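You operate a simulated robot arm through the tools that you are given. There is no shell and no other tool. Be economical: measure what you need, move in short steps, check, and stop when the job is done.

You are at the controls of a simulated robot arm. One attempt, no reset.

Task
Stop the screws, then the pump; heat off, speed 0, lock off.
Fine: by their stop buttons; lock the extruder switch last.

Only the result counts: the job must be done as asked and must still hold three seconds after the hand-in. Knocking over, shifting, dropping, spilling or breaking anything else fails it.

Robot
A 6-joint arm with a two-finger gripper on a trunk, on a base that drives. Base frame: it is fixed to the floor where the robot stands at the start and does not move with it; the origin is under the middle of the robot, x ahead of it, y to its left, z up. Units: m, degrees, N and s.
With the tool pointing down near the work surface it reaches from about 0.18 to 0.82 m from the robot's upright axis, wherever it stands. Its first joint turns from -166.0 to 166.0 degrees. Places, roughly: black screw jog button [1, 0.1, 1.2]; centre cap of the red stop on the button strip [1, 0, 1.5]; heat switch [1, 0, 1]; red extruder switch [1, 0, 0.8]; screw speed knob [1, 0, 0.9]. Payload 1.66 kg.
The TCP is the grasp point between the finger pads, 0.016 m short of the fingertips. In the tool frame z runs along the fingers and y along their closing line. The gripper opens to 0.111 m. The gripper's body begins 0.104 m behind the TCP.
Orientation is told as [roll, pitch, yaw] about the base's x, y, z axes, in that order, counted from this pose: with the fingers straight down and closing along the base's y, the tool's x points along the base's -x, its y along +y and its z along -z.

Tools
- The arm moves only by the tool drive_tool. Its argument "steps" is a list of rows, each a list of 7 numbers: the turn, a rotation vector about the base's x, y, z in degrees, then the shift along the base's x, y, z in m, then the gripper command, from -1 (fully open) to 1 (shut), values between in proportion. In form: [[wx, wy, wz, x, y, z, hand], ...]. A call has 1 to 20 rows; each row is the pose to reach, as a shift and turn from the pose commanded when the call began. Each row takes 0.2 s and may step no farther than 0.05 m and 8.6 degrees from the row before; otherwise, or with a gripper value out of range, the whole call is refused. A pose out of reach is approached as far as the arm can. The call stops where the force on the tool passes 60 N (or 10 N more than at its start, if that is more) or the arm is blocked; 0.2 s more then pass. Each finger halts on what it meets, pressing with about 32 N; the grip force reading is that of the motor and also rises with nothing between the fingers. The clock runs only during rows and for 0.2 s after the last one: add rows that repeat a pose to give the fingers time. The reply holds the time, the measured pose of the TCP, the force on the tool along the base axes, the opening and the grip force, in the units named above and with some noise, with the torque about the TCP (base axes, N m) and any sound that the robot's microphone picked up.
- Cameras (640 x 400 px; columns grow to the right, rows downward): "scene" is now at [0.0621, 0.1542, 1.7034]; the picture's right is [-0.40, -0.92, 0.00], its down [-0.47, 0.20, -0.86] and it looks along [0.79, -0.34, -0.51] (base axes); focal length 279 px, centre (320, 200). "wrist" rides on the gripper at [0.07, 0.014, -0.143] in the tool frame; the picture's right is [-0.19, 0.98, 0.00], its down [-0.87, -0.17, -0.47] and it looks along [-0.46, -0.09, 0.88] (tool axes); focal length 230 px, centre (320, 200). There is no depth. A picture from a camera that has moved, and an enlarged one, comes with that camera's place and axes in the base frame and with its lens.
- grab_frame(camera): a new picture of that camera. The clock stands still meanwhile.
- slide_trunk(by): slides the trunk up (or, below 0, down) by that many m; the arm and the scene camera ride with it, the base frame stays. It gives what a move gives, with no picture.
- drive_base(legs): drives the robot by 1 to 6 legs, each [ahead, left, turn to the left] in m, m and degrees, along the robot's own axes; the way and the turn of a leg run together, so that a leg with both is an arc; at most 1.5 m and 180 degrees a leg. The arm and the cameras ride along, it lands a little off, and it stops where it bumps. It gives what a move gives.
- turn_head(pan, tilt): turns the head with the scene camera to pan (to the left, within 120 degrees either way) and tilt (down, from -29 to 69), counted from straight ahead of the robot. It gives what a move gives.
- zoom(camera, box): a new picture of the part [left, top, right, bottom] of that camera's present view, enlarged. The clock stands still meanwhile.
- finish_job(): hands the job in; it is judged then, once.

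Go step by step. Nothing tells you exact positions but the pictures and the camera data: compare them with the known pose of the tool, close in by small moves and look again before you grip or let go. The budget is 120 turns and 82 pictures, counting those below and the enlarged ones. Unless the task says otherwise, let go and move clear before handing in, and close with one line.

The tools are called after "Request:" as name(argument=value, ...) on one line, values as JSON. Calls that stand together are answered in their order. drive_tool: Moves the arm, as the interface text tells. Its arguments: {"type":"object","properties":{"steps":{"type":"array","items":{"type":"array","items":{"type":"number"}}}},"required":["steps"]} The other tools are called the same way: slide_trunk (by) slides the trunk up or down; drive_base (legs) drives the base; turn_head (pan, tilt) turns the head that bears the scene camera; grab_frame (camera) takes a picture; zoom (camera, box) takes an enlarged picture of a part of a camera's view; finish_job () hands the job in.

At the start:

```text
clock: 0.0
eef_pos: [0.4406, -0.1478, 1.3554]
ee_rot: [0.0, -0.1, 0.0]
contact_force: [-0.7, 0.6, -0.9]
moment: [0.01, 0.02, -0.01]
opening: 0.111
grip_force: 0.0
trunk travel left (down, up): [-0.275, 0.315]
robot x, y, heading: [-0.0021, -0.0011, 0.0]
head pan, tilt: [-23.3, 30.7]
```

scene: 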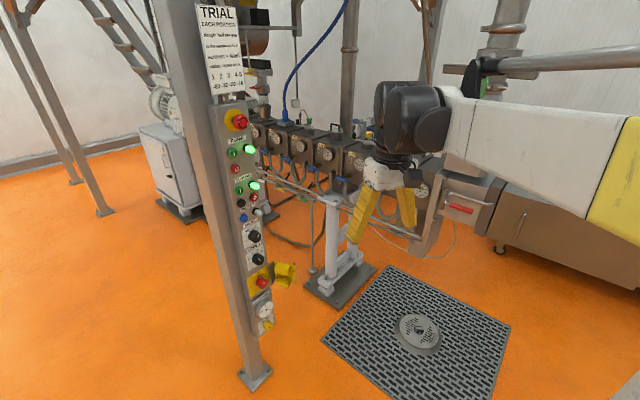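
wrist: 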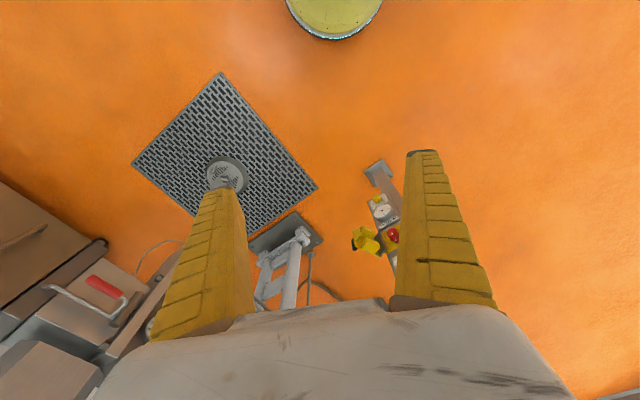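

I see a post with a button strip. I'll enlarge it to read the labels.

Request:
zoom(camera="scene", box=[190, 95, 310, 170])

Request:
zoom(camera="scene", box=[190, 165, 310, 240])

Request:
zoom(camera="scene", box=[210, 215, 330, 345])

Request:
zoom(camera="scene", box=[185, 0, 265, 100])

```text
5.33 times, centred on (250, 132) of scene
camera zoom: at [0.0621, 0.1542, 1.7034], right [-0.4, -0.92, 0.0], down [-0.47, 0.2, -0.86], along [0.79, -0.34, -0.51], focal length 1490 px, centre (693, 560)
```

zoom: 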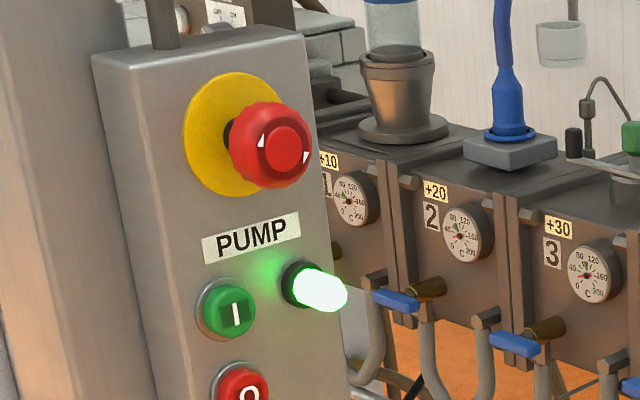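

```text
5.33 times, centred on (250, 202) of scene
camera zoom: at [0.0621, 0.1542, 1.7034], right [-0.4, -0.92, 0.0], down [-0.47, 0.2, -0.86], along [0.79, -0.34, -0.51], focal length 1490 px, centre (693, 187)
```

zoom: 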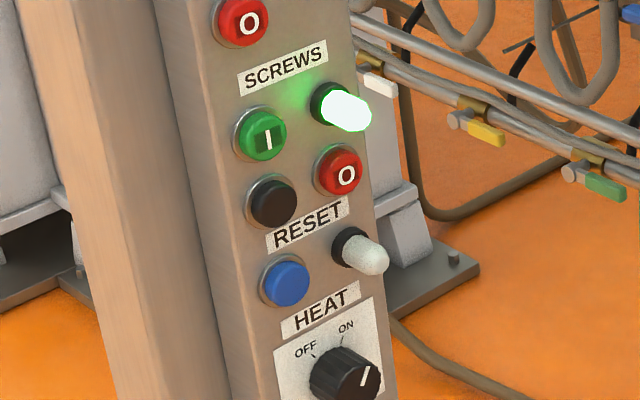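

```text
3.08 times, centred on (270, 280) of scene
camera zoom: at [0.0621, 0.1542, 1.7034], right [-0.4, -0.92, 0.0], down [-0.47, 0.2, -0.86], along [0.79, -0.34, -0.51], focal length 860 px, centre (474, -46)
```

zoom: 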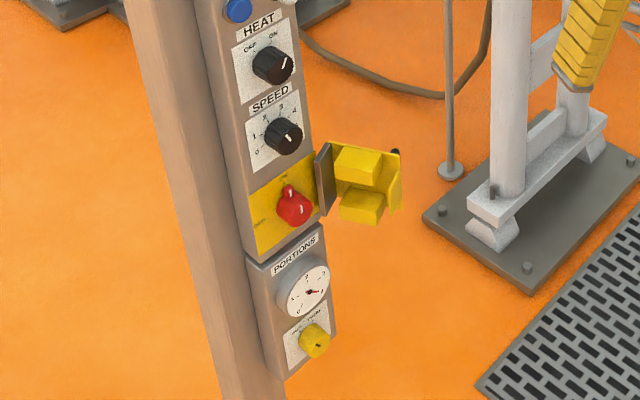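

```text
4.00 times, centred on (225, 50) of scene
camera zoom: at [0.0621, 0.1542, 1.7034], right [-0.4, -0.92, 0.0], down [-0.47, 0.2, -0.86], along [0.79, -0.34, -0.51], focal length 1117 px, centre (700, 800)
```

zoom: 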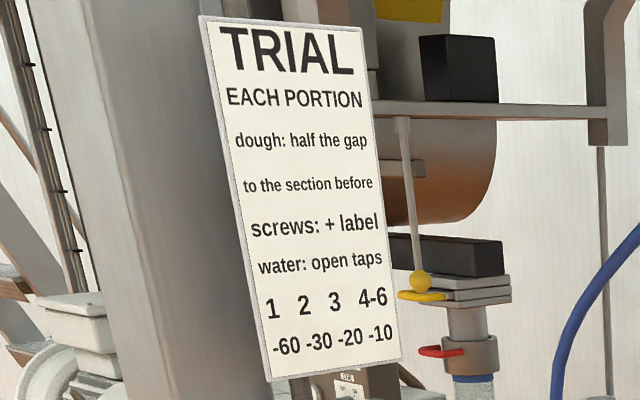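

The strip has a PUMP pair, a SCREWS pair (I, O and jog), RESET, HEAT, SPEED and a red switch with an open yellow cover. I'll turn the fingers forward and aim the head at the strip.

Request:
drive_tool(steps=[[0, -8.2, 0, 0, 0, 0, 1], [0, -16.4, 0, 0, 0, 0, 1], [0, -24.6, 0, 0, 0, 0, 1], [0, -32.8, 0, 0, 0, 0, 1], [0, -41, 0, 0, 0, 0, 1], [0, -49.2, 0, 0, 0, 0, 1], [0, -57.4, 0, 0, 0, 0, 1], [0, -65.6, 0, 0, 0, 0, 1], [0, -73.8, 0, 0, 0, 0, 1], [0, -82, 0, 0, 0, 0, 1], [0, -90, 0, 0, 0, 0, 1], [0, -90, 0, 0, 0, 0, 1]])

Request:
turn_head(pan=-8, tilt=38)

Request:
grab_frame(camera="scene")

Request:
grab_frame(camera="wrist")

```text
clock: 2.6
eef_pos: [0.4404, -0.1497, 1.3554]
ee_rot: [-148.7, -89.9, 148.7]
contact_force: [0.3, 0.0, 0.6]
moment: [0.01, 0.05, -0.03]
opening: 0.0002
grip_force: 28.7
trunk travel left (down, up): [-0.275, 0.315]
robot x, y, heading: [-0.001, -0.0011, -0.2]
head pan, tilt: [-23.3, 30.7]
```

```text
clock: 3.4
eef_pos: [0.4418, -0.1496, 1.3552]
ee_rot: [176.3, -90.0, -176.3]
contact_force: [0.4, 0.1, 0.2]
moment: [-0.04, 0.0, 0.0]
opening: 0.0
grip_force: 28.3
trunk travel left (down, up): [-0.275, 0.315]
robot x, y, heading: [-0.004, 0.001, 0.0]
head pan, tilt: [-8.0, 38.0]
```

```text
75 pictures are left
camera scene: at [0.0647, 0.1778, 1.6921], right [-0.14, -0.99, 0.0], down [-0.61, 0.09, -0.79], along [0.78, -0.11, -0.62], focal length 279 px, centre (320, 200)
```

scene: 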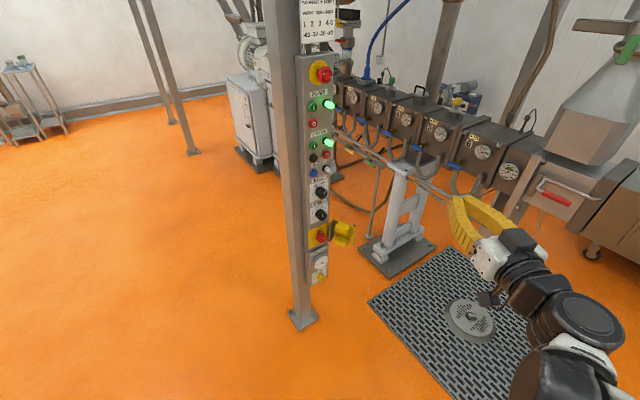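

```text
74 pictures are left
camera wrist: at [0.2982, -0.1348, 1.2846], right [0.0, 0.98, 0.19], down [-0.47, -0.17, 0.87], along [0.88, -0.09, 0.46], focal length 230 px, centre (320, 200)
```

wrist: 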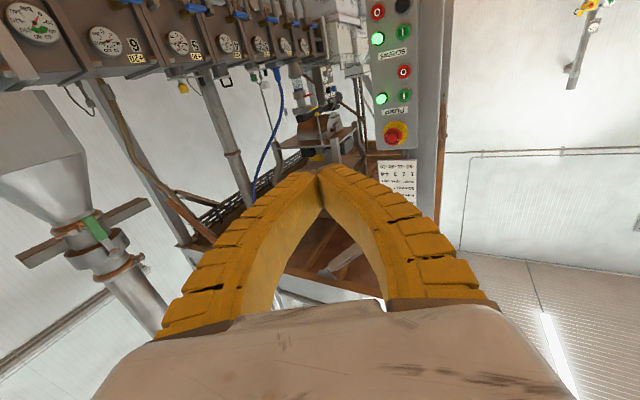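

Both cameras see the strip. I'll enlarge both to triangulate.

Request:
zoom(camera="wrist", box=[340, 0, 480, 160])

Request:
zoom(camera="scene", box=[270, 45, 370, 185])

Request:
zoom(camera="scene", box=[280, 160, 380, 290])

```text
2.50 times, centred on (410, 80) of wrist
camera zoom: at [0.2982, -0.1348, 1.2846], right [0.0, 0.98, 0.19], down [-0.47, -0.17, 0.87], along [0.88, -0.09, 0.46], focal length 575 px, centre (95, 500)
```

zoom: 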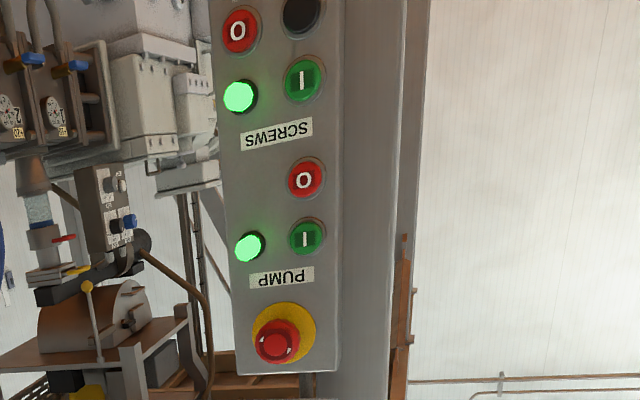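

```text
2.86 times, centred on (320, 115) of scene
camera zoom: at [0.0647, 0.1778, 1.6921], right [-0.14, -0.99, 0.0], down [-0.61, 0.09, -0.79], along [0.78, -0.11, -0.62], focal length 798 px, centre (320, 443)
```

zoom: 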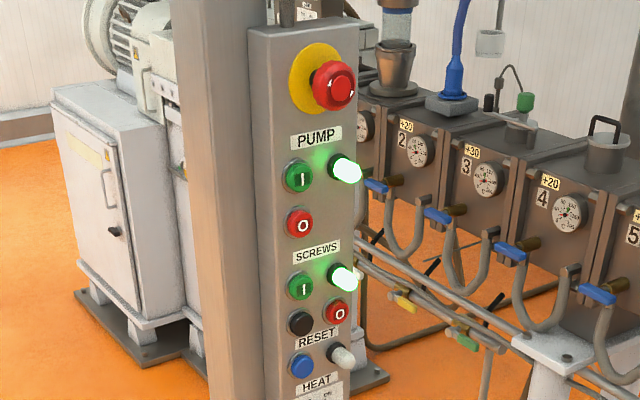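

```text
3.08 times, centred on (330, 225) of scene
camera zoom: at [0.0647, 0.1778, 1.6921], right [-0.14, -0.99, 0.0], down [-0.61, 0.09, -0.79], along [0.78, -0.11, -0.62], focal length 860 px, centre (289, 123)
```

zoom: 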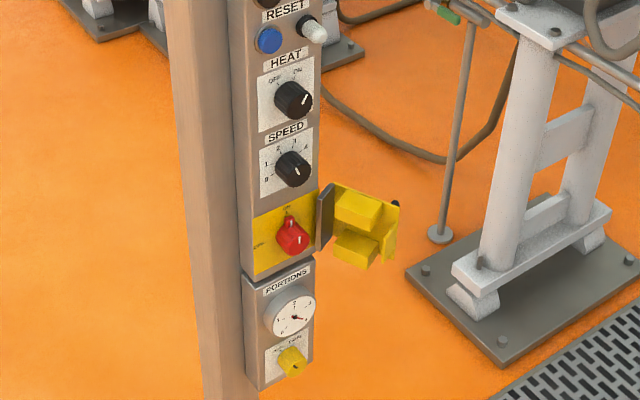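

The panel's normal seems to point about 30° off -x toward -y, and the screws O button is near (1.0, 0.03, 1.175). I'll drive to stand square in front of it.

Request:
drive_base(legs=[[0.3, -0.3, 0], [0, 0, 30]])

Request:
turn_head(pan=-12, tilt=38)

Request:
grab_frame(camera="scene")

Request:
grab_frame(camera="wrist")

```text
clock: 7.4
eef_pos: [0.7536, -0.2094, 1.3552]
ee_rot: [-145.6, -90.0, 175.4]
contact_force: [0.9, 0.3, 0.1]
moment: [-0.02, 0.03, 0.03]
opening: 0.0002
grip_force: 28.7
trunk travel left (down, up): [-0.275, 0.315]
robot x, y, heading: [0.2965, -0.302, 29.7]
head pan, tilt: [-8.0, 38.0]
```

```text
clock: 8.1
eef_pos: [0.7548, -0.2105, 1.3552]
ee_rot: [-11.0, -90.0, 40.7]
contact_force: [0.0, 0.6, 0.3]
moment: [-0.01, -0.01, 0.02]
opening: 0.0
grip_force: 28.8
trunk travel left (down, up): [-0.275, 0.315]
robot x, y, heading: [0.297, -0.3017, 29.6]
head pan, tilt: [-12.0, 38.0]
```

```text
70 pictures are left
camera scene: at [0.2665, -0.1178, 1.6921], right [0.3, -0.95, 0.0], down [-0.59, -0.19, -0.79], along [0.75, 0.24, -0.62], focal length 279 px, centre (320, 200)
```

scene: 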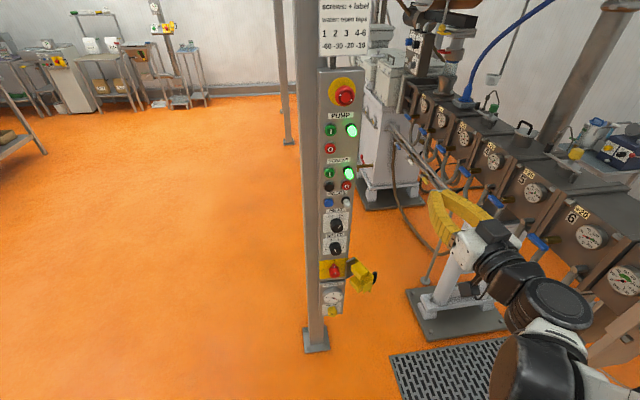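

```text
69 pictures are left
camera wrist: at [0.6228, -0.2679, 1.2846], right [-0.49, 0.85, 0.19], down [-0.33, -0.38, 0.87], along [0.81, 0.36, 0.46], focal length 230 px, centre (320, 200)
```

wrist: 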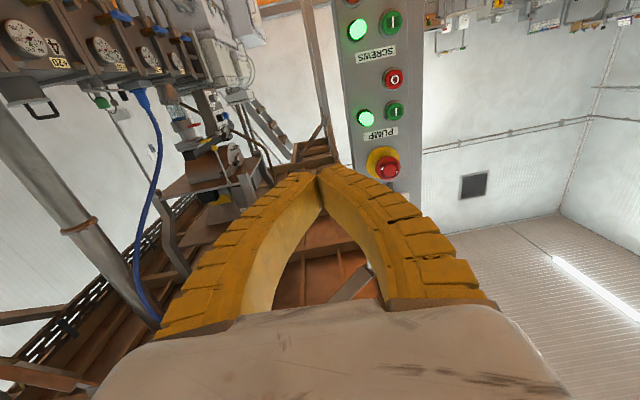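

The robot now stands square to the strip. I'll enlarge both views for precise positions.

Request:
zoom(camera="scene", box=[300, 60, 390, 190])

Request:
zoom(camera="scene", box=[295, 160, 395, 320])

Request:
zoom(camera="wrist", box=[310, 0, 450, 200])

```text
3.08 times, centred on (345, 125) of scene
camera zoom: at [0.2665, -0.1178, 1.6921], right [0.3, -0.95, 0.0], down [-0.59, -0.19, -0.79], along [0.75, 0.24, -0.62], focal length 860 px, centre (243, 431)
```

zoom: 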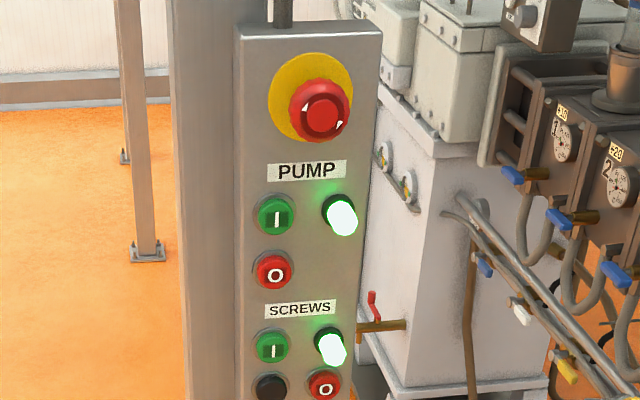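

```text
2.50 times, centred on (345, 240) of scene
camera zoom: at [0.2665, -0.1178, 1.6921], right [0.3, -0.95, 0.0], down [-0.59, -0.19, -0.79], along [0.75, 0.24, -0.62], focal length 698 px, centre (258, 100)
```

zoom: 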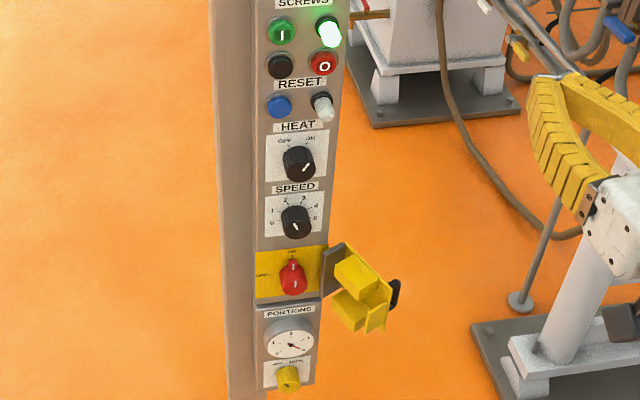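

```text
2.00 times, centred on (380, 100) of wrist
camera zoom: at [0.6228, -0.2679, 1.2846], right [-0.49, 0.85, 0.19], down [-0.33, -0.38, 0.87], along [0.81, 0.36, 0.46], focal length 460 px, centre (200, 400)
```

zoom: 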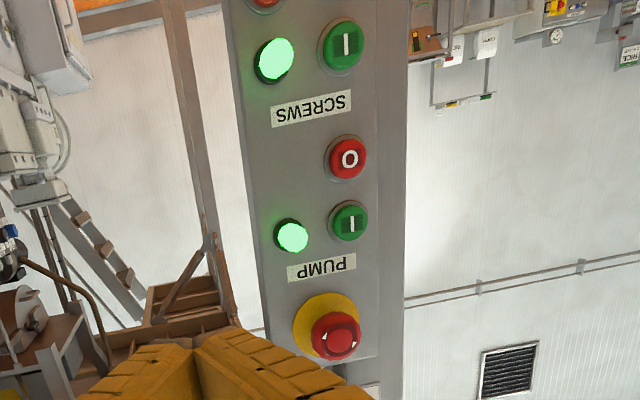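

Pump O is near (0.96, 0.07, 1.313) and screws O near (0.985, 0.022, 1.18), with the push direction at a yaw of about 25°. I'll move the tool to stand off in front of screws O.

Request:
drive_tool(steps=[[0, 0, -1, 0.0143, 0.0254, -0.029, 1], [0, 0, -2, 0.0287, 0.0508, -0.058, 1], [0, 0, -3, 0.043, 0.0762, -0.0865, 1], [0, 0, -4, 0.0573, 0.1016, -0.115, 1], [0, 0, -5, 0.0717, 0.127, -0.144, 1], [0, 0, -5, 0.086, 0.1524, -0.173, 1], [0, 0, -5, 0.086, 0.1524, -0.173, 1]])

Request:
grab_frame(camera="wrist")

Request:
zoom(camera="scene", box=[290, 60, 430, 260])

```text
clock: 9.7
eef_pos: [0.8793, -0.043, 1.2709]
ee_rot: [26.0, -89.9, -1.4]
contact_force: [-0.1, -0.2, 0.2]
moment: [0.02, -0.02, -0.01]
opening: 0.0
grip_force: 29.1
out of reach, approached as far as the arm can: row 2, 3, 4, 5, 6, 7
trunk travel left (down, up): [-0.275, 0.315]
robot x, y, heading: [0.2973, -0.2968, 29.8]
head pan, tilt: [-12.0, 38.0]
```

```text
65 pictures are left
camera wrist: at [0.7433, -0.0899, 1.1998], right [-0.41, 0.89, 0.19], down [-0.36, -0.35, 0.87], along [0.84, 0.29, 0.46], focal length 230 px, centre (320, 200)
```

wrist: 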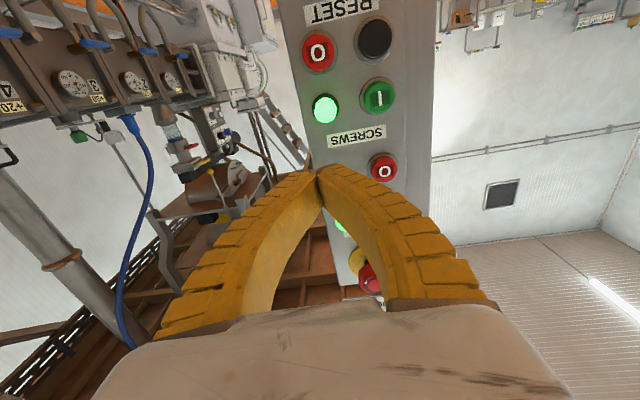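

```text
2.00 times, centred on (360, 160) of scene
camera zoom: at [0.2656, -0.1187, 1.6922], right [0.3, -0.95, 0.0], down [-0.59, -0.19, -0.79], along [0.75, 0.24, -0.61], focal length 559 px, centre (240, 280)
```

zoom: 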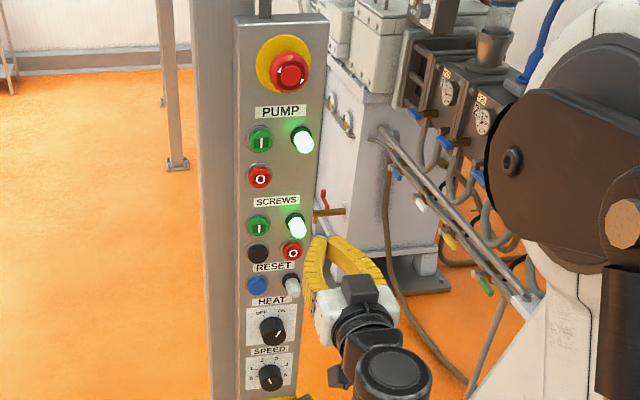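

The arm could not go that low with the tool horizontal, so I'll use the trunk for height.

Request:
slide_trunk(by=-0.09)

Request:
grab_frame(camera="wrist")

Request:
zoom(camera="scene", box=[310, 80, 400, 210])

```text
clock: 10.9
eef_pos: [0.8797, -0.0432, 1.1801]
ee_rot: [2.7, -89.9, 22.0]
contact_force: [-0.1, -0.3, -0.7]
moment: [0.0, 0.05, 0.01]
opening: 0.0
grip_force: 28.9
trunk travel left (down, up): [-0.185, 0.405]
robot x, y, heading: [0.2974, -0.2981, 29.8]
head pan, tilt: [-12.0, 38.0]
```

```text
63 pictures are left
camera wrist: at [0.7438, -0.0896, 1.1098], right [-0.41, 0.89, 0.19], down [-0.36, -0.35, 0.87], along [0.84, 0.29, 0.46], focal length 230 px, centre (320, 200)
```

wrist: 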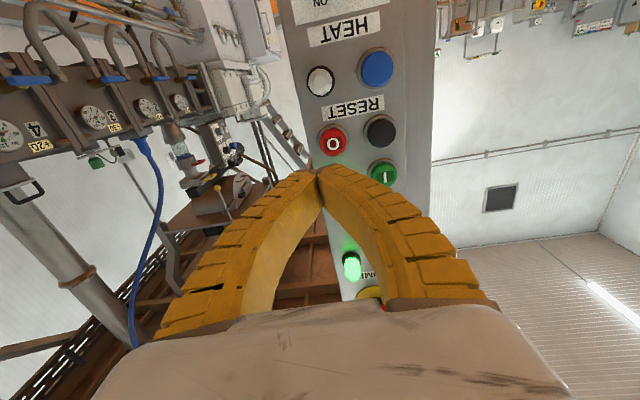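

```text
3.08 times, centred on (355, 145) of scene
camera zoom: at [0.2664, -0.1179, 1.6022], right [0.3, -0.95, 0.0], down [-0.59, -0.19, -0.79], along [0.75, 0.24, -0.62], focal length 860 px, centre (212, 369)
```

zoom: 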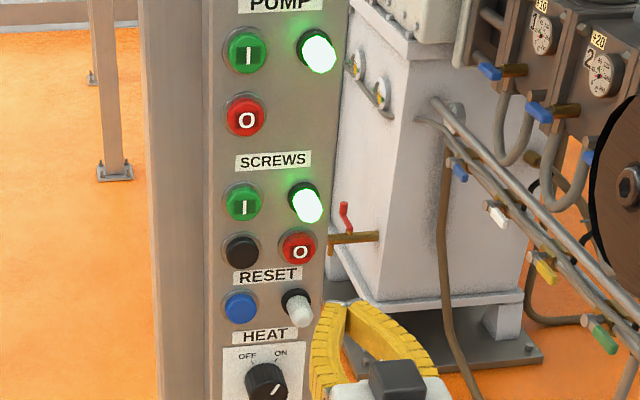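

By the wrist camera, screws O is 16 mm left of and 4 mm below the tool line, about 0.11 m ahead. I'll centre on it and approach.

Request:
drive_tool(steps=[[0, 0, 0, -0.0067, 0.0145, 0, 1], [0, 0, 0, 0.0296, 0.0312, -0.004, 1], [0, 0, 0, 0.0478, 0.0396, -0.004, 1], [0, 0, 0, 0.0478, 0.0396, -0.004, 1]])

Request:
grab_frame(camera="wrist")

Request:
zoom(camera="scene", box=[310, 100, 400, 230])

```text
clock: 11.9
eef_pos: [0.9263, -0.0036, 1.1771]
ee_rot: [-140.3, -90.0, 165.1]
contact_force: [-1.1, -0.3, -0.8]
moment: [-0.02, -0.01, 0.03]
opening: 0.0
grip_force: 28.9
out of reach, approached as far as the arm can: row 1
trunk travel left (down, up): [-0.185, 0.405]
robot x, y, heading: [0.2982, -0.301, 29.7]
head pan, tilt: [-12.0, 38.0]
```

```text
61 pictures are left
camera wrist: at [0.7916, -0.0501, 1.1052], right [-0.41, 0.89, 0.19], down [-0.36, -0.35, 0.87], along [0.84, 0.29, 0.46], focal length 230 px, centre (320, 200)
```

wrist: 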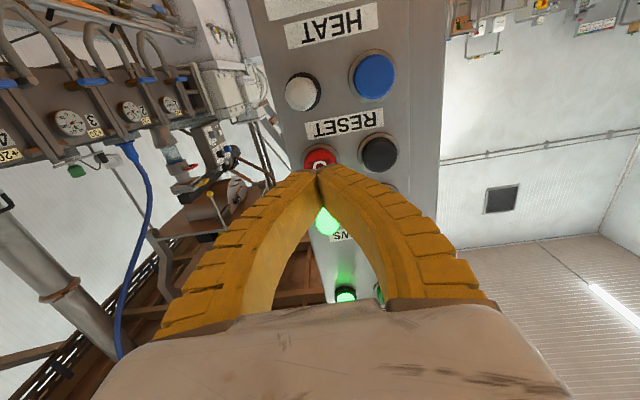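

```text
3.08 times, centred on (355, 165) of scene
camera zoom: at [0.2663, -0.1179, 1.6021], right [0.3, -0.95, 0.0], down [-0.59, -0.19, -0.79], along [0.75, 0.24, -0.62], focal length 860 px, centre (212, 308)
```

zoom: 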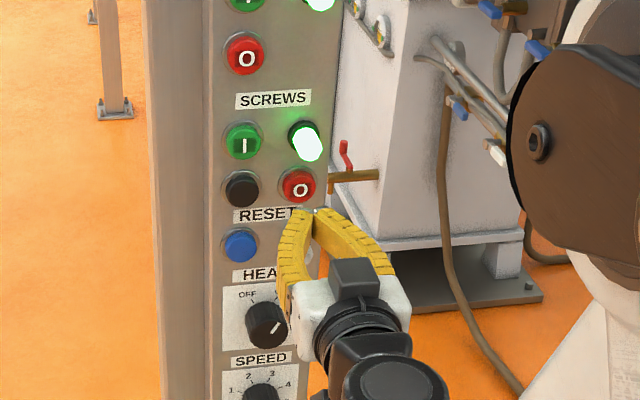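

It is aligned with the screws O cap. I'll advance gently to contact.

Request:
drive_tool(steps=[[0, 0, 0, 0.0136, 0.0063, 0, 1], [0, 0, 0, 0.0273, 0.0125, 0, 1], [0, 0, 0, 0.0318, 0.0146, 0, 1], [0, 0, 0, 0.0363, 0.0167, 0, 1], [0, 0, 0, 0.0363, 0.0167, 0, 1]])

Request:
zoom(camera="scene", box=[310, 100, 400, 230])

```text
clock: 13.1
eef_pos: [0.9642, 0.0134, 1.1761]
ee_rot: [16.1, -90.0, 8.7]
contact_force: [-0.1, -0.1, 1.1]
moment: [-0.03, 0.01, 0.03]
opening: 0.0001
grip_force: 28.5
trunk travel left (down, up): [-0.185, 0.405]
robot x, y, heading: [0.2934, -0.3002, 29.9]
head pan, tilt: [-12.0, 38.0]
```

```text
3.08 times, centred on (355, 165) of scene
camera zoom: at [0.2665, -0.1179, 1.6021], right [0.3, -0.95, 0.0], down [-0.59, -0.19, -0.79], along [0.75, 0.24, -0.62], focal length 860 px, centre (212, 308)
```

zoom: 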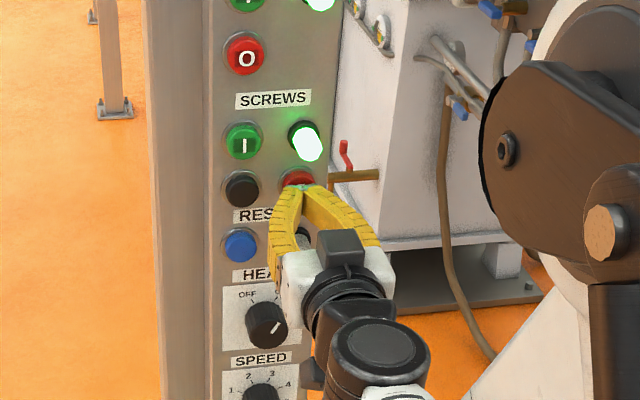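

The tip is almost at the cap, so I'll keep advancing in small steps.

Request:
drive_tool(steps=[[0, 0, 0, 0.0036, 0.0017, 0, 1], [0, 0, 0, 0.0073, 0.0033, 0, 1], [0, 0, 0, 0.0109, 0.005, 0, 1], [0, 0, 0, 0.0145, 0.0067, 0, 1], [0, 0, 0, 0.0145, 0.0067, 0, 1]])

Request:
zoom(camera="scene", box=[310, 100, 400, 230])

```text
clock: 14.3
eef_pos: [0.9774, 0.0199, 1.1763]
ee_rot: [-137.3, -89.9, 162.1]
contact_force: [-7.6, -0.8, -2.4]
moment: [-0.02, 0.02, 0.06]
opening: 0.0062
grip_force: 28.4
trunk travel left (down, up): [-0.185, 0.405]
robot x, y, heading: [0.2977, -0.2999, 29.7]
head pan, tilt: [-12.0, 38.0]
heard: click
```

```text
3.08 times, centred on (355, 165) of scene
camera zoom: at [0.2653, -0.1179, 1.6021], right [0.3, -0.95, 0.0], down [-0.59, -0.19, -0.79], along [0.75, 0.24, -0.62], focal length 860 px, centre (212, 308)
```

zoom: 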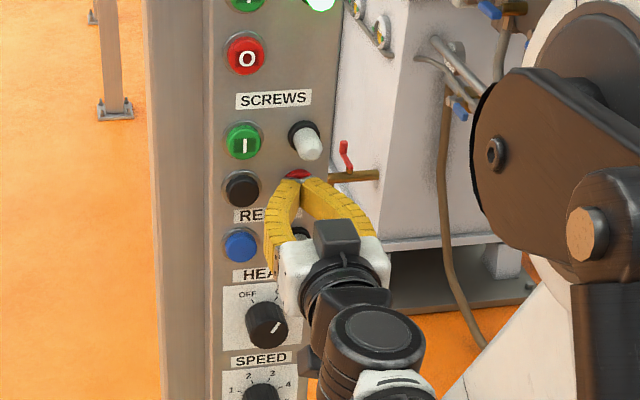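

There was a click and the screws light is off. I'll back off, shift left and raise the trunk for pump O.

Request:
drive_tool(steps=[[0, 0, 0, -0.0273, -0.0125, 0, 1], [0, 0, 0, -0.0636, -0.0293, 0, 1], [0, 0, 0, -0.0764, -0.003, 0, 1], [0, 0, 0, -0.0873, 0.022, 0, 1], [0, 0, 0, -0.0873, 0.022, 0, 1]])

Request:
slide_trunk(by=0.137)

Request:
grab_frame(camera="wrist")

Request:
grab_frame(camera="scene")

```text
clock: 15.5
eef_pos: [0.893, 0.0426, 1.1768]
ee_rot: [1.8, -89.9, 22.9]
contact_force: [0.0, -0.3, -0.1]
moment: [0.0, 0.01, 0.05]
opening: 0.0
grip_force: 28.7
trunk travel left (down, up): [-0.185, 0.405]
robot x, y, heading: [0.296, -0.2964, 29.9]
head pan, tilt: [-12.0, 38.0]
```

```text
clock: 17.2
eef_pos: [0.8917, 0.0426, 1.3144]
ee_rot: [0.5, -89.8, 24.3]
contact_force: [0.2, 0.3, -0.4]
moment: [0.0, 0.0, -0.02]
opening: 0.0
grip_force: 28.5
trunk travel left (down, up): [-0.322, 0.268]
robot x, y, heading: [0.3003, -0.2972, 29.8]
head pan, tilt: [-12.0, 38.0]
```

```text
57 pictures are left
camera wrist: at [0.7566, -0.0048, 1.2436], right [-0.41, 0.89, 0.19], down [-0.36, -0.35, 0.87], along [0.84, 0.29, 0.46], focal length 230 px, centre (320, 200)
```

wrist: 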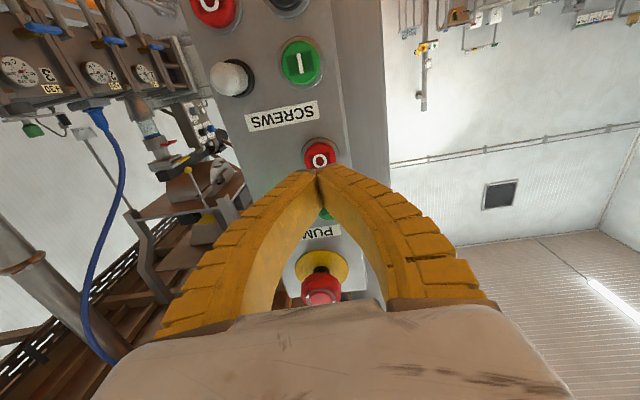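

```text
56 pictures are left
camera scene: at [0.2665, -0.1178, 1.739], right [0.3, -0.95, 0.0], down [-0.59, -0.19, -0.79], along [0.75, 0.24, -0.62], focal length 279 px, centre (320, 200)
```

scene: 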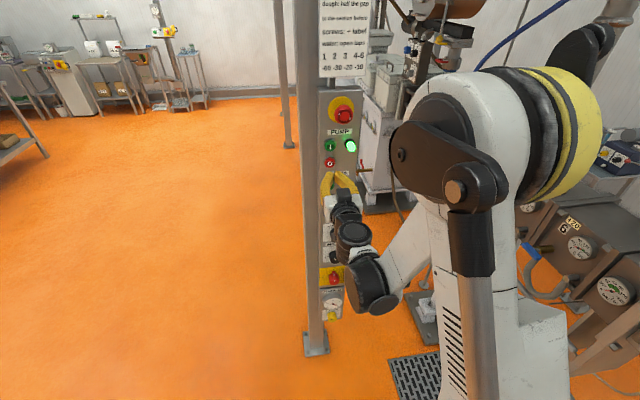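

I'm centred on pump O and will press it.

Request:
drive_tool(steps=[[0, 0, 0, 0.0227, 0.0104, 0, 1], [0, 0, 0, 0.0391, 0.018, 0, 1], [0, 0, 0, 0.0436, 0.0201, 0, 1], [0, 0, 0, 0.0472, 0.0217, 0, 1], [0, 0, 0, 0.0509, 0.0234, 0, 1], [0, 0, 0, 0.0545, 0.0251, 0, 1], [0, 0, 0, 0.0545, 0.0251, 0, 1]])

Request:
zoom(camera="scene", box=[310, 90, 400, 220])

```text
clock: 18.8
eef_pos: [0.9468, 0.0671, 1.3136]
ee_rot: [1.8, -90.0, 23.0]
contact_force: [-0.5, -0.3, -0.1]
moment: [0.01, -0.01, 0.0]
opening: 0.0002
grip_force: 28.6
trunk travel left (down, up): [-0.322, 0.268]
robot x, y, heading: [0.2971, -0.3001, 29.7]
head pan, tilt: [-12.0, 38.0]
```

```text
3.08 times, centred on (355, 155) of scene
camera zoom: at [0.2663, -0.1179, 1.7391], right [0.3, -0.95, 0.0], down [-0.59, -0.19, -0.79], along [0.75, 0.24, -0.62], focal length 860 px, centre (212, 338)
```

zoom: 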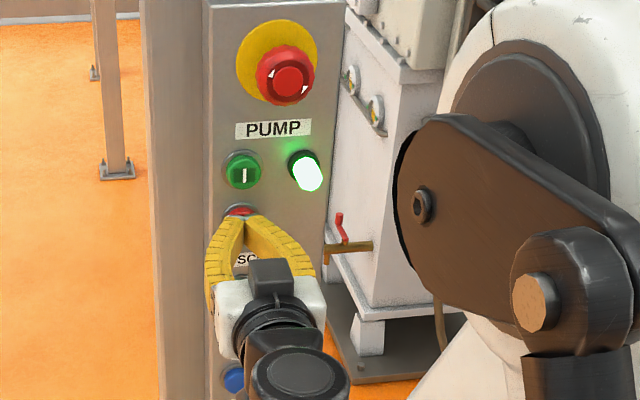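

Request:
drive_tool(steps=[[0, 0, 0, 0.0036, 0.0017, 0, 1], [0, 0, 0, 0.0073, 0.0033, 0, 1], [0, 0, 0, 0.0109, 0.005, 0, 1], [0, 0, 0, 0.0145, 0.0067, 0, 1], [0, 0, 0, 0.0145, 0.0067, 0, 1]])

Request:
zoom(camera="scene", box=[310, 90, 400, 220])

```text
clock: 20.0
eef_pos: [0.9595, 0.0725, 1.3162]
ee_rot: [-157.2, -90.0, -178.1]
contact_force: [-20.4, -6.8, -1.5]
moment: [-0.04, 0.09, 0.05]
opening: 0.006
grip_force: 28.8
trunk travel left (down, up): [-0.322, 0.268]
robot x, y, heading: [0.2975, -0.2956, 29.8]
head pan, tilt: [-12.0, 38.0]
heard: click
```

```text
3.08 times, centred on (355, 155) of scene
camera zoom: at [0.2627, -0.119, 1.7392], right [0.3, -0.95, 0.0], down [-0.58, -0.19, -0.79], along [0.75, 0.24, -0.61], focal length 860 px, centre (212, 338)
```

zoom: 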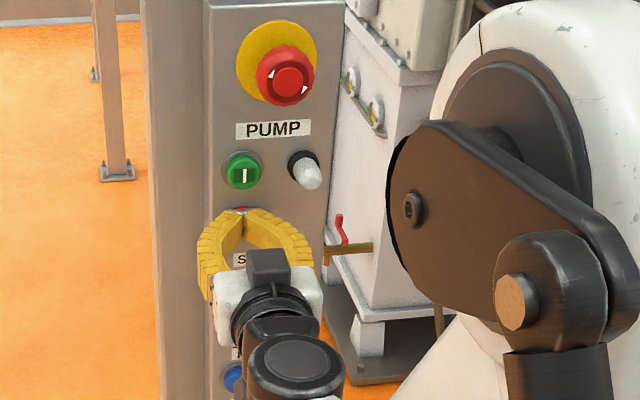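

The pump light is off too. I'll retreat, set the yaw to about 21.5°, and go down to the HEAT knob with the fingers half open.

Request:
drive_tool(steps=[[0, 0, 0, -0.03, -0.0138, 0, 1], [0, 0, 0, -0.07, -0.0322, 0, 1], [0, 0, -1.6, -0.088, -0.05, 0, 0.4], [0, 0, -3.2, -0.0975, -0.0695, 0, -0.26], [0, 0, -3.2, -0.0975, -0.0695, 0, -0.26]])

Request:
slide_trunk(by=-0.28)

Request:
grab_frame(camera="wrist")

Request:
grab_frame(camera="scene")

```text
clock: 21.2
eef_pos: [0.8637, 0.0049, 1.3141]
ee_rot: [-4.3, -89.9, 25.8]
contact_force: [-0.2, 0.2, 0.6]
moment: [-0.02, 0.02, -0.02]
opening: 0.0718
grip_force: 0.8
trunk travel left (down, up): [-0.322, 0.268]
robot x, y, heading: [0.2986, -0.3019, 29.9]
head pan, tilt: [-12.0, 38.0]
```

```text
clock: 24.0
eef_pos: [0.8624, 0.0055, 1.0334]
ee_rot: [2.4, -89.9, 19.1]
contact_force: [0.6, 0.1, 0.6]
moment: [-0.01, -0.03, 0.0]
opening: 0.0715
grip_force: 0.5
trunk travel left (down, up): [-0.042, 0.548]
robot x, y, heading: [0.2957, -0.2993, 29.8]
head pan, tilt: [-12.0, 38.0]
```

```text
53 pictures are left
camera wrist: at [0.725, -0.0341, 0.9641], right [-0.36, 0.91, 0.19], down [-0.38, -0.33, 0.87], along [0.85, 0.24, 0.46], focal length 230 px, centre (320, 200)
```

wrist: 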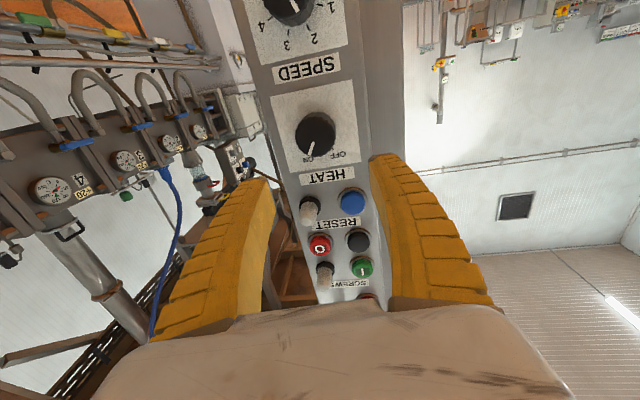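

```text
52 pictures are left
camera scene: at [0.2664, -0.1179, 1.4592], right [0.3, -0.95, 0.0], down [-0.59, -0.19, -0.79], along [0.75, 0.24, -0.62], focal length 279 px, centre (320, 200)
```

scene: 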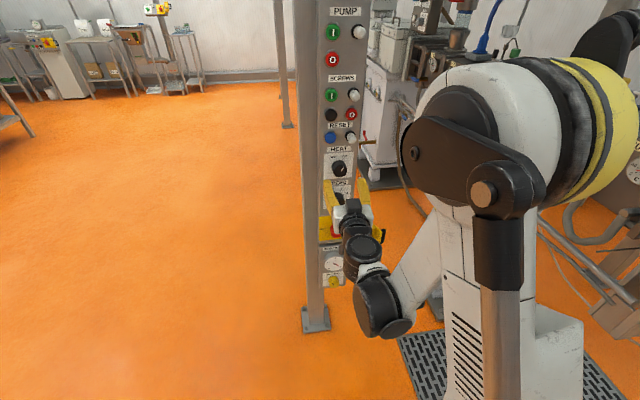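

Request:
zoom(camera="wrist", box=[240, 0, 380, 190])

Request:
zoom(camera="scene", box=[310, 130, 370, 210])

```text
2.11 times, centred on (310, 95) of wrist
camera zoom: at [0.725, -0.0341, 0.9641], right [-0.36, 0.91, 0.19], down [-0.38, -0.33, 0.87], along [0.85, 0.24, 0.46], focal length 484 px, centre (341, 421)
```

zoom: 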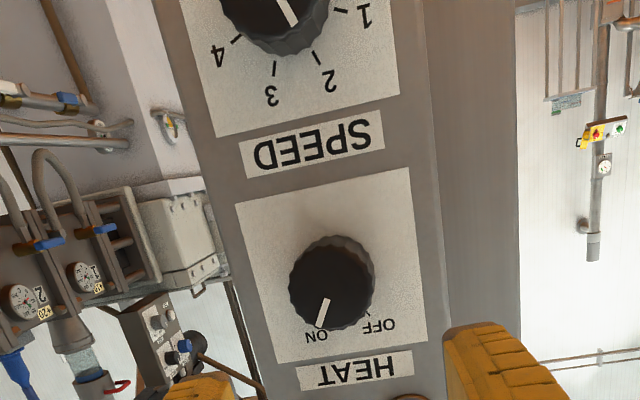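

```text
5.00 times, centred on (340, 170) of scene
camera zoom: at [0.2664, -0.1179, 1.4592], right [0.3, -0.95, 0.0], down [-0.59, -0.19, -0.79], along [0.75, 0.24, -0.62], focal length 1397 px, centre (220, 350)
```

zoom: 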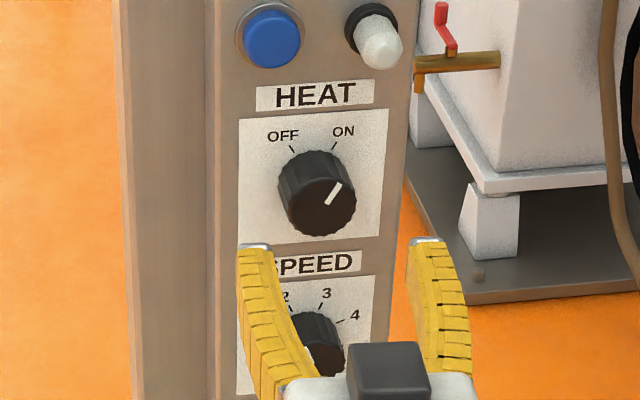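

HEAT is at ON, with OFF about 60° counter-clockwise, and the knob centre is near z = 1.016. I'll lower the tool by 17 mm and approach around the knob.

Request:
slide_trunk(by=-0.017)

Request:
drive_tool(steps=[[0, 0, 0, 0.0372, 0.0147, 0, -0.26], [0, 0, 0, 0.0744, 0.0293, 0, -0.26], [0, 0, 0, 0.0744, 0.0293, 0, -0.26]])

Request:
grab_frame(camera="wrist")

Request:
zoom(camera="scene", box=[310, 130, 370, 210])

```text
clock: 24.6
eef_pos: [0.8637, 0.0043, 1.0168]
ee_rot: [0.4, -89.9, 21.2]
contact_force: [0.7, -0.7, -0.9]
moment: [-0.02, -0.03, 0.01]
opening: 0.0714
grip_force: 1.2
trunk travel left (down, up): [-0.025, 0.565]
robot x, y, heading: [0.2957, -0.296, 29.8]
head pan, tilt: [-12.0, 38.0]
```

```text
clock: 25.4
eef_pos: [0.9377, 0.0357, 1.0157]
ee_rot: [1.7, -89.9, 19.8]
contact_force: [0.0, -0.5, 0.5]
moment: [-0.02, 0.02, 0.01]
opening: 0.0714
grip_force: 0.6
trunk travel left (down, up): [-0.025, 0.565]
robot x, y, heading: [0.2953, -0.2982, 29.9]
head pan, tilt: [-12.0, 38.0]
```

```text
49 pictures are left
camera wrist: at [0.7995, -0.0028, 0.9461], right [-0.36, 0.91, 0.19], down [-0.38, -0.33, 0.87], along [0.85, 0.24, 0.46], focal length 230 px, centre (320, 200)
```

wrist: 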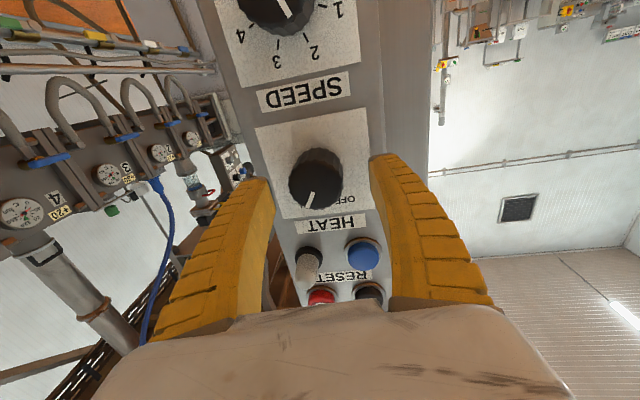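

```text
5.00 times, centred on (340, 170) of scene
camera zoom: at [0.2667, -0.1178, 1.4421], right [0.3, -0.95, 0.0], down [-0.59, -0.19, -0.79], along [0.75, 0.24, -0.62], focal length 1397 px, centre (220, 350)
```

zoom: 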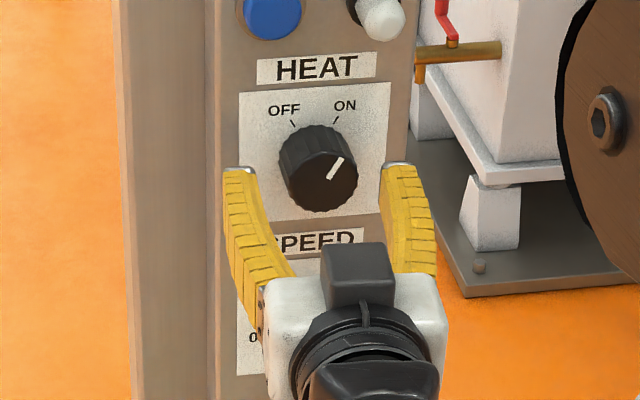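

The knob sits between the fingers. I'll advance around it and close.

Request:
drive_tool(steps=[[0, 0, 0, 0.0104, 0.0029, 0, -0.26], [0, 0, 0, 0.0204, 0.0052, 0, -0.26], [0, 0, 0, 0.0299, 0.0086, 0, -0.26], [0, 0, 0, 0.0299, 0.0086, 0, 0.3], [0, 0, 0, 0.0299, 0.0086, 0, 1], [0, 0, 0, 0.0299, 0.0086, 0, 1]])

Request:
zoom(camera="scene", box=[310, 130, 370, 210])

Request:
zoom(camera="wrist", box=[200, 80, 440, 300])

```text
clock: 26.9
eef_pos: [0.9655, 0.0455, 1.018]
ee_rot: [-76.5, -89.9, 98.1]
contact_force: [-25.5, 3.3, -8.0]
moment: [0.15, -0.26, 0.58]
opening: 0.0351
grip_force: 34.0
trunk travel left (down, up): [-0.025, 0.565]
robot x, y, heading: [0.2974, -0.3006, 30.0]
head pan, tilt: [-12.0, 38.0]
```

```text
5.00 times, centred on (340, 170) of scene
camera zoom: at [0.264, -0.1172, 1.4419], right [0.3, -0.95, 0.0], down [-0.58, -0.19, -0.79], along [0.75, 0.24, -0.61], focal length 1397 px, centre (220, 350)
```

zoom: 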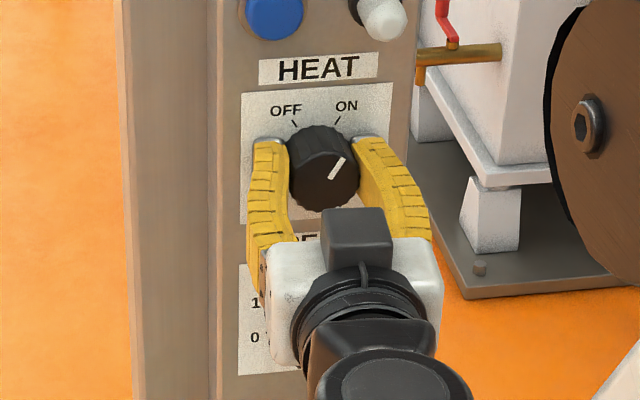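

```text
1.82 times, centred on (320, 190) of wrist
camera zoom: at [0.8282, 0.0055, 0.9472], right [-0.36, 0.91, 0.19], down [-0.38, -0.33, 0.87], along [0.85, 0.24, 0.46], focal length 418 px, centre (320, 218)
```

zoom: 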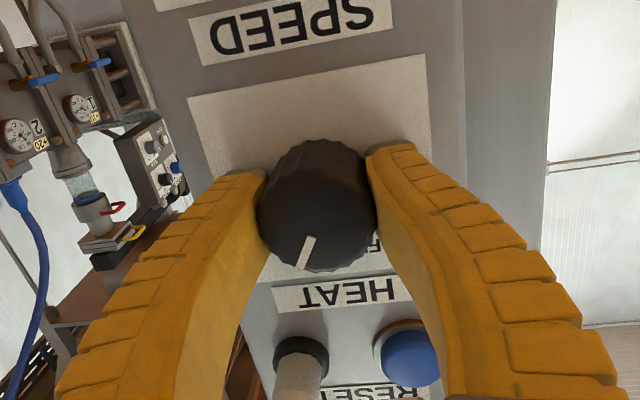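

The knob is gripped with the tips lightly touching the plate. I'll ease back 5 mm and turn it counter-clockwise by 60°.

Request:
drive_tool(steps=[[0, 0, 0, -0.0047, -0.0018, 0, 1], [-6.98, -2.75, 0, -0.0047, -0.0018, 0, 1], [-13.95, -5.5, 0, -0.0047, -0.0018, 0, 1], [-20.9, -8.25, 0, -0.0047, -0.0018, 0, 1], [-27.9, -11, 0, -0.0047, -0.0018, 0, 1], [-34.9, -13.7, 0, -0.0047, -0.0018, 0, 1], [-41.8, -16.5, 0, -0.0047, -0.0018, 0, 1], [-48.8, -19.2, 0, -0.0047, -0.0018, 0, 1], [-55.8, -22, 0, -0.0047, -0.0018, 0, 1], [-55.8, -22, 0, -0.0047, -0.0018, 0, 1]])

Request:
zoom(camera="scene", box=[310, 130, 370, 210])

```text
clock: 29.1
eef_pos: [0.9617, 0.0426, 1.0176]
ee_rot: [-90.0, -29.8, 111.4]
contact_force: [13.1, 24.7, 29.1]
moment: [0.09, -0.23, 0.62]
opening: 0.0346
grip_force: 33.5
trunk travel left (down, up): [-0.025, 0.565]
robot x, y, heading: [0.2943, -0.2988, 29.6]
head pan, tilt: [-12.0, 38.0]
```

```text
5.00 times, centred on (340, 170) of scene
camera zoom: at [0.2655, -0.1162, 1.442], right [0.3, -0.95, 0.0], down [-0.59, -0.19, -0.79], along [0.75, 0.24, -0.62], focal length 1397 px, centre (220, 350)
```

zoom: 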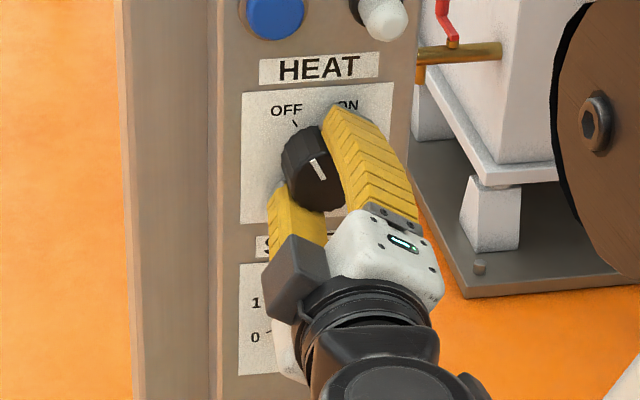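

The pointer now sits at OFF. I'll release, retreat and check.

Request:
drive_tool(steps=[[0, 0, 0, 0, 0, 0, 0.3], [0, 0, 0, 0, 0, 0, -0.26], [0, 0, 0, 0, 0, 0, -0.26], [0, 0, 0, -0.037, -0.0147, 0, -0.26], [0, 0, 0, -0.074, -0.0293, 0, -0.26], [6.98, 2.75, 0, -0.074, -0.0293, 0, -0.26], [13.95, 5.5, 0, -0.074, -0.0293, 0, -0.26], [20.9, 8.25, 0, -0.074, -0.0293, 0, -0.26], [27.9, 11, 0, -0.074, -0.0293, 0, -0.26], [34.9, 13.7, 0, -0.074, -0.0293, 0, -0.26], [41.8, 16.5, 0, -0.074, -0.0293, 0, -0.26], [48.8, 19.2, 0, -0.074, -0.0293, 0, -0.26], [55.8, 22, 0, -0.074, -0.0293, 0, -0.26], [55.8, 22, 0, -0.074, -0.0293, 0, -0.26]])

Request:
zoom(camera="scene", box=[310, 130, 370, 210])

Request:
grab_frame(camera="wrist")

```text
clock: 32.0
eef_pos: [0.8892, 0.0114, 1.0184]
ee_rot: [42.9, -89.9, -21.3]
contact_force: [0.2, 1.1, 0.4]
moment: [0.04, -0.01, -0.02]
opening: 0.0715
grip_force: 1.3
trunk travel left (down, up): [-0.025, 0.565]
robot x, y, heading: [0.2959, -0.2989, 29.8]
head pan, tilt: [-12.0, 38.0]
```

```text
5.00 times, centred on (340, 170) of scene
camera zoom: at [0.2665, -0.1179, 1.4421], right [0.3, -0.95, 0.0], down [-0.59, -0.19, -0.79], along [0.75, 0.24, -0.62], focal length 1397 px, centre (220, 350)
```

zoom: 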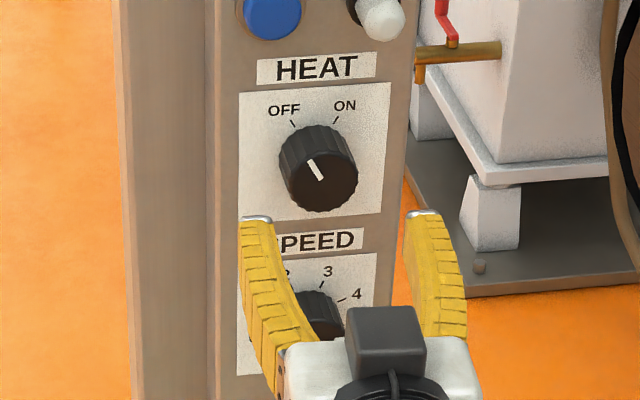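

```text
43 pictures are left
camera wrist: at [0.7506, -0.0271, 0.9472], right [-0.36, 0.91, 0.19], down [-0.38, -0.33, 0.87], along [0.85, 0.24, 0.46], focal length 230 px, centre (320, 200)
```

wrist: 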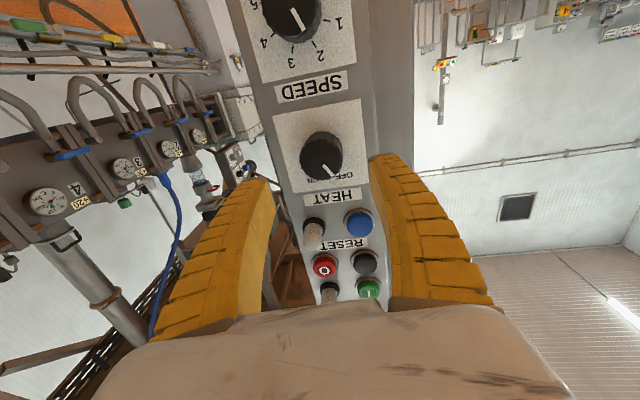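

HEAT is at OFF. The trunk is nearly at its bottom, so I'll back the base off 0.12 m for more reach and look at SPEED.

Request:
drive_base(legs=[[-0.12, 0.0, 0]])

Request:
slide_trunk(by=-0.024)

Request:
drive_tool(steps=[[0, 0, 0, 0.03, 0.0143, -0.02, -0.26], [0, 0, 0, 0.06, 0.0287, -0.05, -0.26], [0, 0, 0, 0.09, 0.043, -0.08, -0.26], [0, 0, 0, 0.09, 0.043, -0.09, -0.26], [0, 0, 0, 0.09, 0.043, -0.09, -0.26]])

Request:
grab_frame(camera="wrist")

Request:
grab_frame(camera="scene")

```text
clock: 33.3
eef_pos: [0.7843, -0.0483, 1.018]
ee_rot: [2.1, -90.0, 19.2]
contact_force: [0.5, -0.7, -0.4]
moment: [-0.05, -0.02, -0.03]
opening: 0.0716
grip_force: 0.8
trunk travel left (down, up): [-0.025, 0.565]
robot x, y, heading: [0.1934, -0.3601, 29.7]
head pan, tilt: [-12.0, 38.0]
```

```text
clock: 34.0
eef_pos: [0.7852, -0.0476, 0.9936]
ee_rot: [0.9, -89.9, 20.6]
contact_force: [-0.8, -0.7, 0.1]
moment: [0.0, 0.01, 0.02]
opening: 0.0718
grip_force: 1.1
trunk travel left (down, up): [-0.001, 0.589]
robot x, y, heading: [0.1894, -0.3615, 29.3]
head pan, tilt: [-12.0, 38.0]
```

```text
clock: 35.2
eef_pos: [0.8744, -0.0042, 0.9047]
ee_rot: [1.1, -90.0, 20.4]
contact_force: [1.1, -0.3, 0.0]
moment: [-0.01, -0.01, 0.01]
opening: 0.0717
grip_force: 0.9
trunk travel left (down, up): [-0.001, 0.589]
robot x, y, heading: [0.1915, -0.3611, 29.9]
head pan, tilt: [-12.0, 38.0]
```

```text
42 pictures are left
camera wrist: at [0.7362, -0.0439, 0.8345], right [-0.36, 0.91, 0.19], down [-0.38, -0.33, 0.87], along [0.85, 0.24, 0.46], focal length 230 px, centre (320, 200)
```

wrist: 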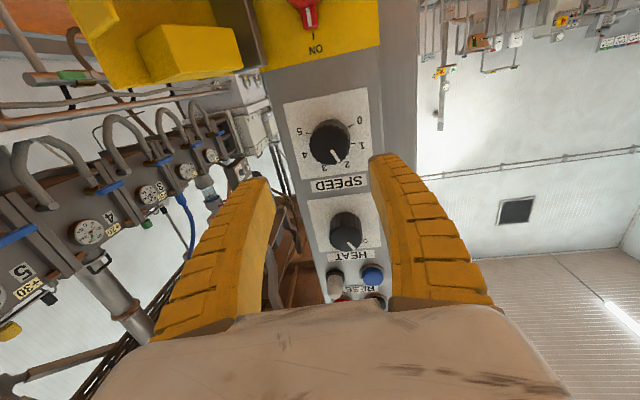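

```text
41 pictures are left
camera scene: at [0.1626, -0.1772, 1.4181], right [0.3, -0.95, 0.0], down [-0.59, -0.19, -0.79], along [0.75, 0.24, -0.62], focal length 279 px, centre (320, 200)
```

scene: 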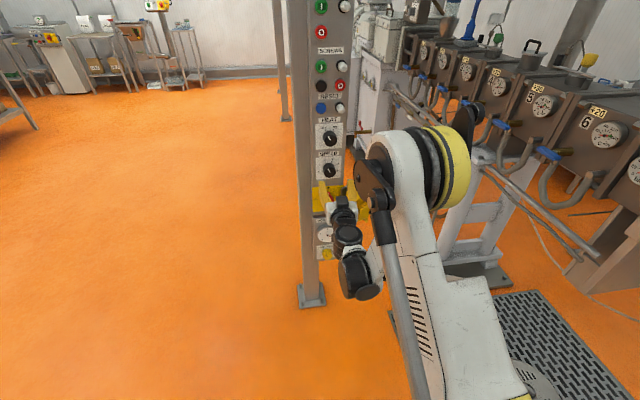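

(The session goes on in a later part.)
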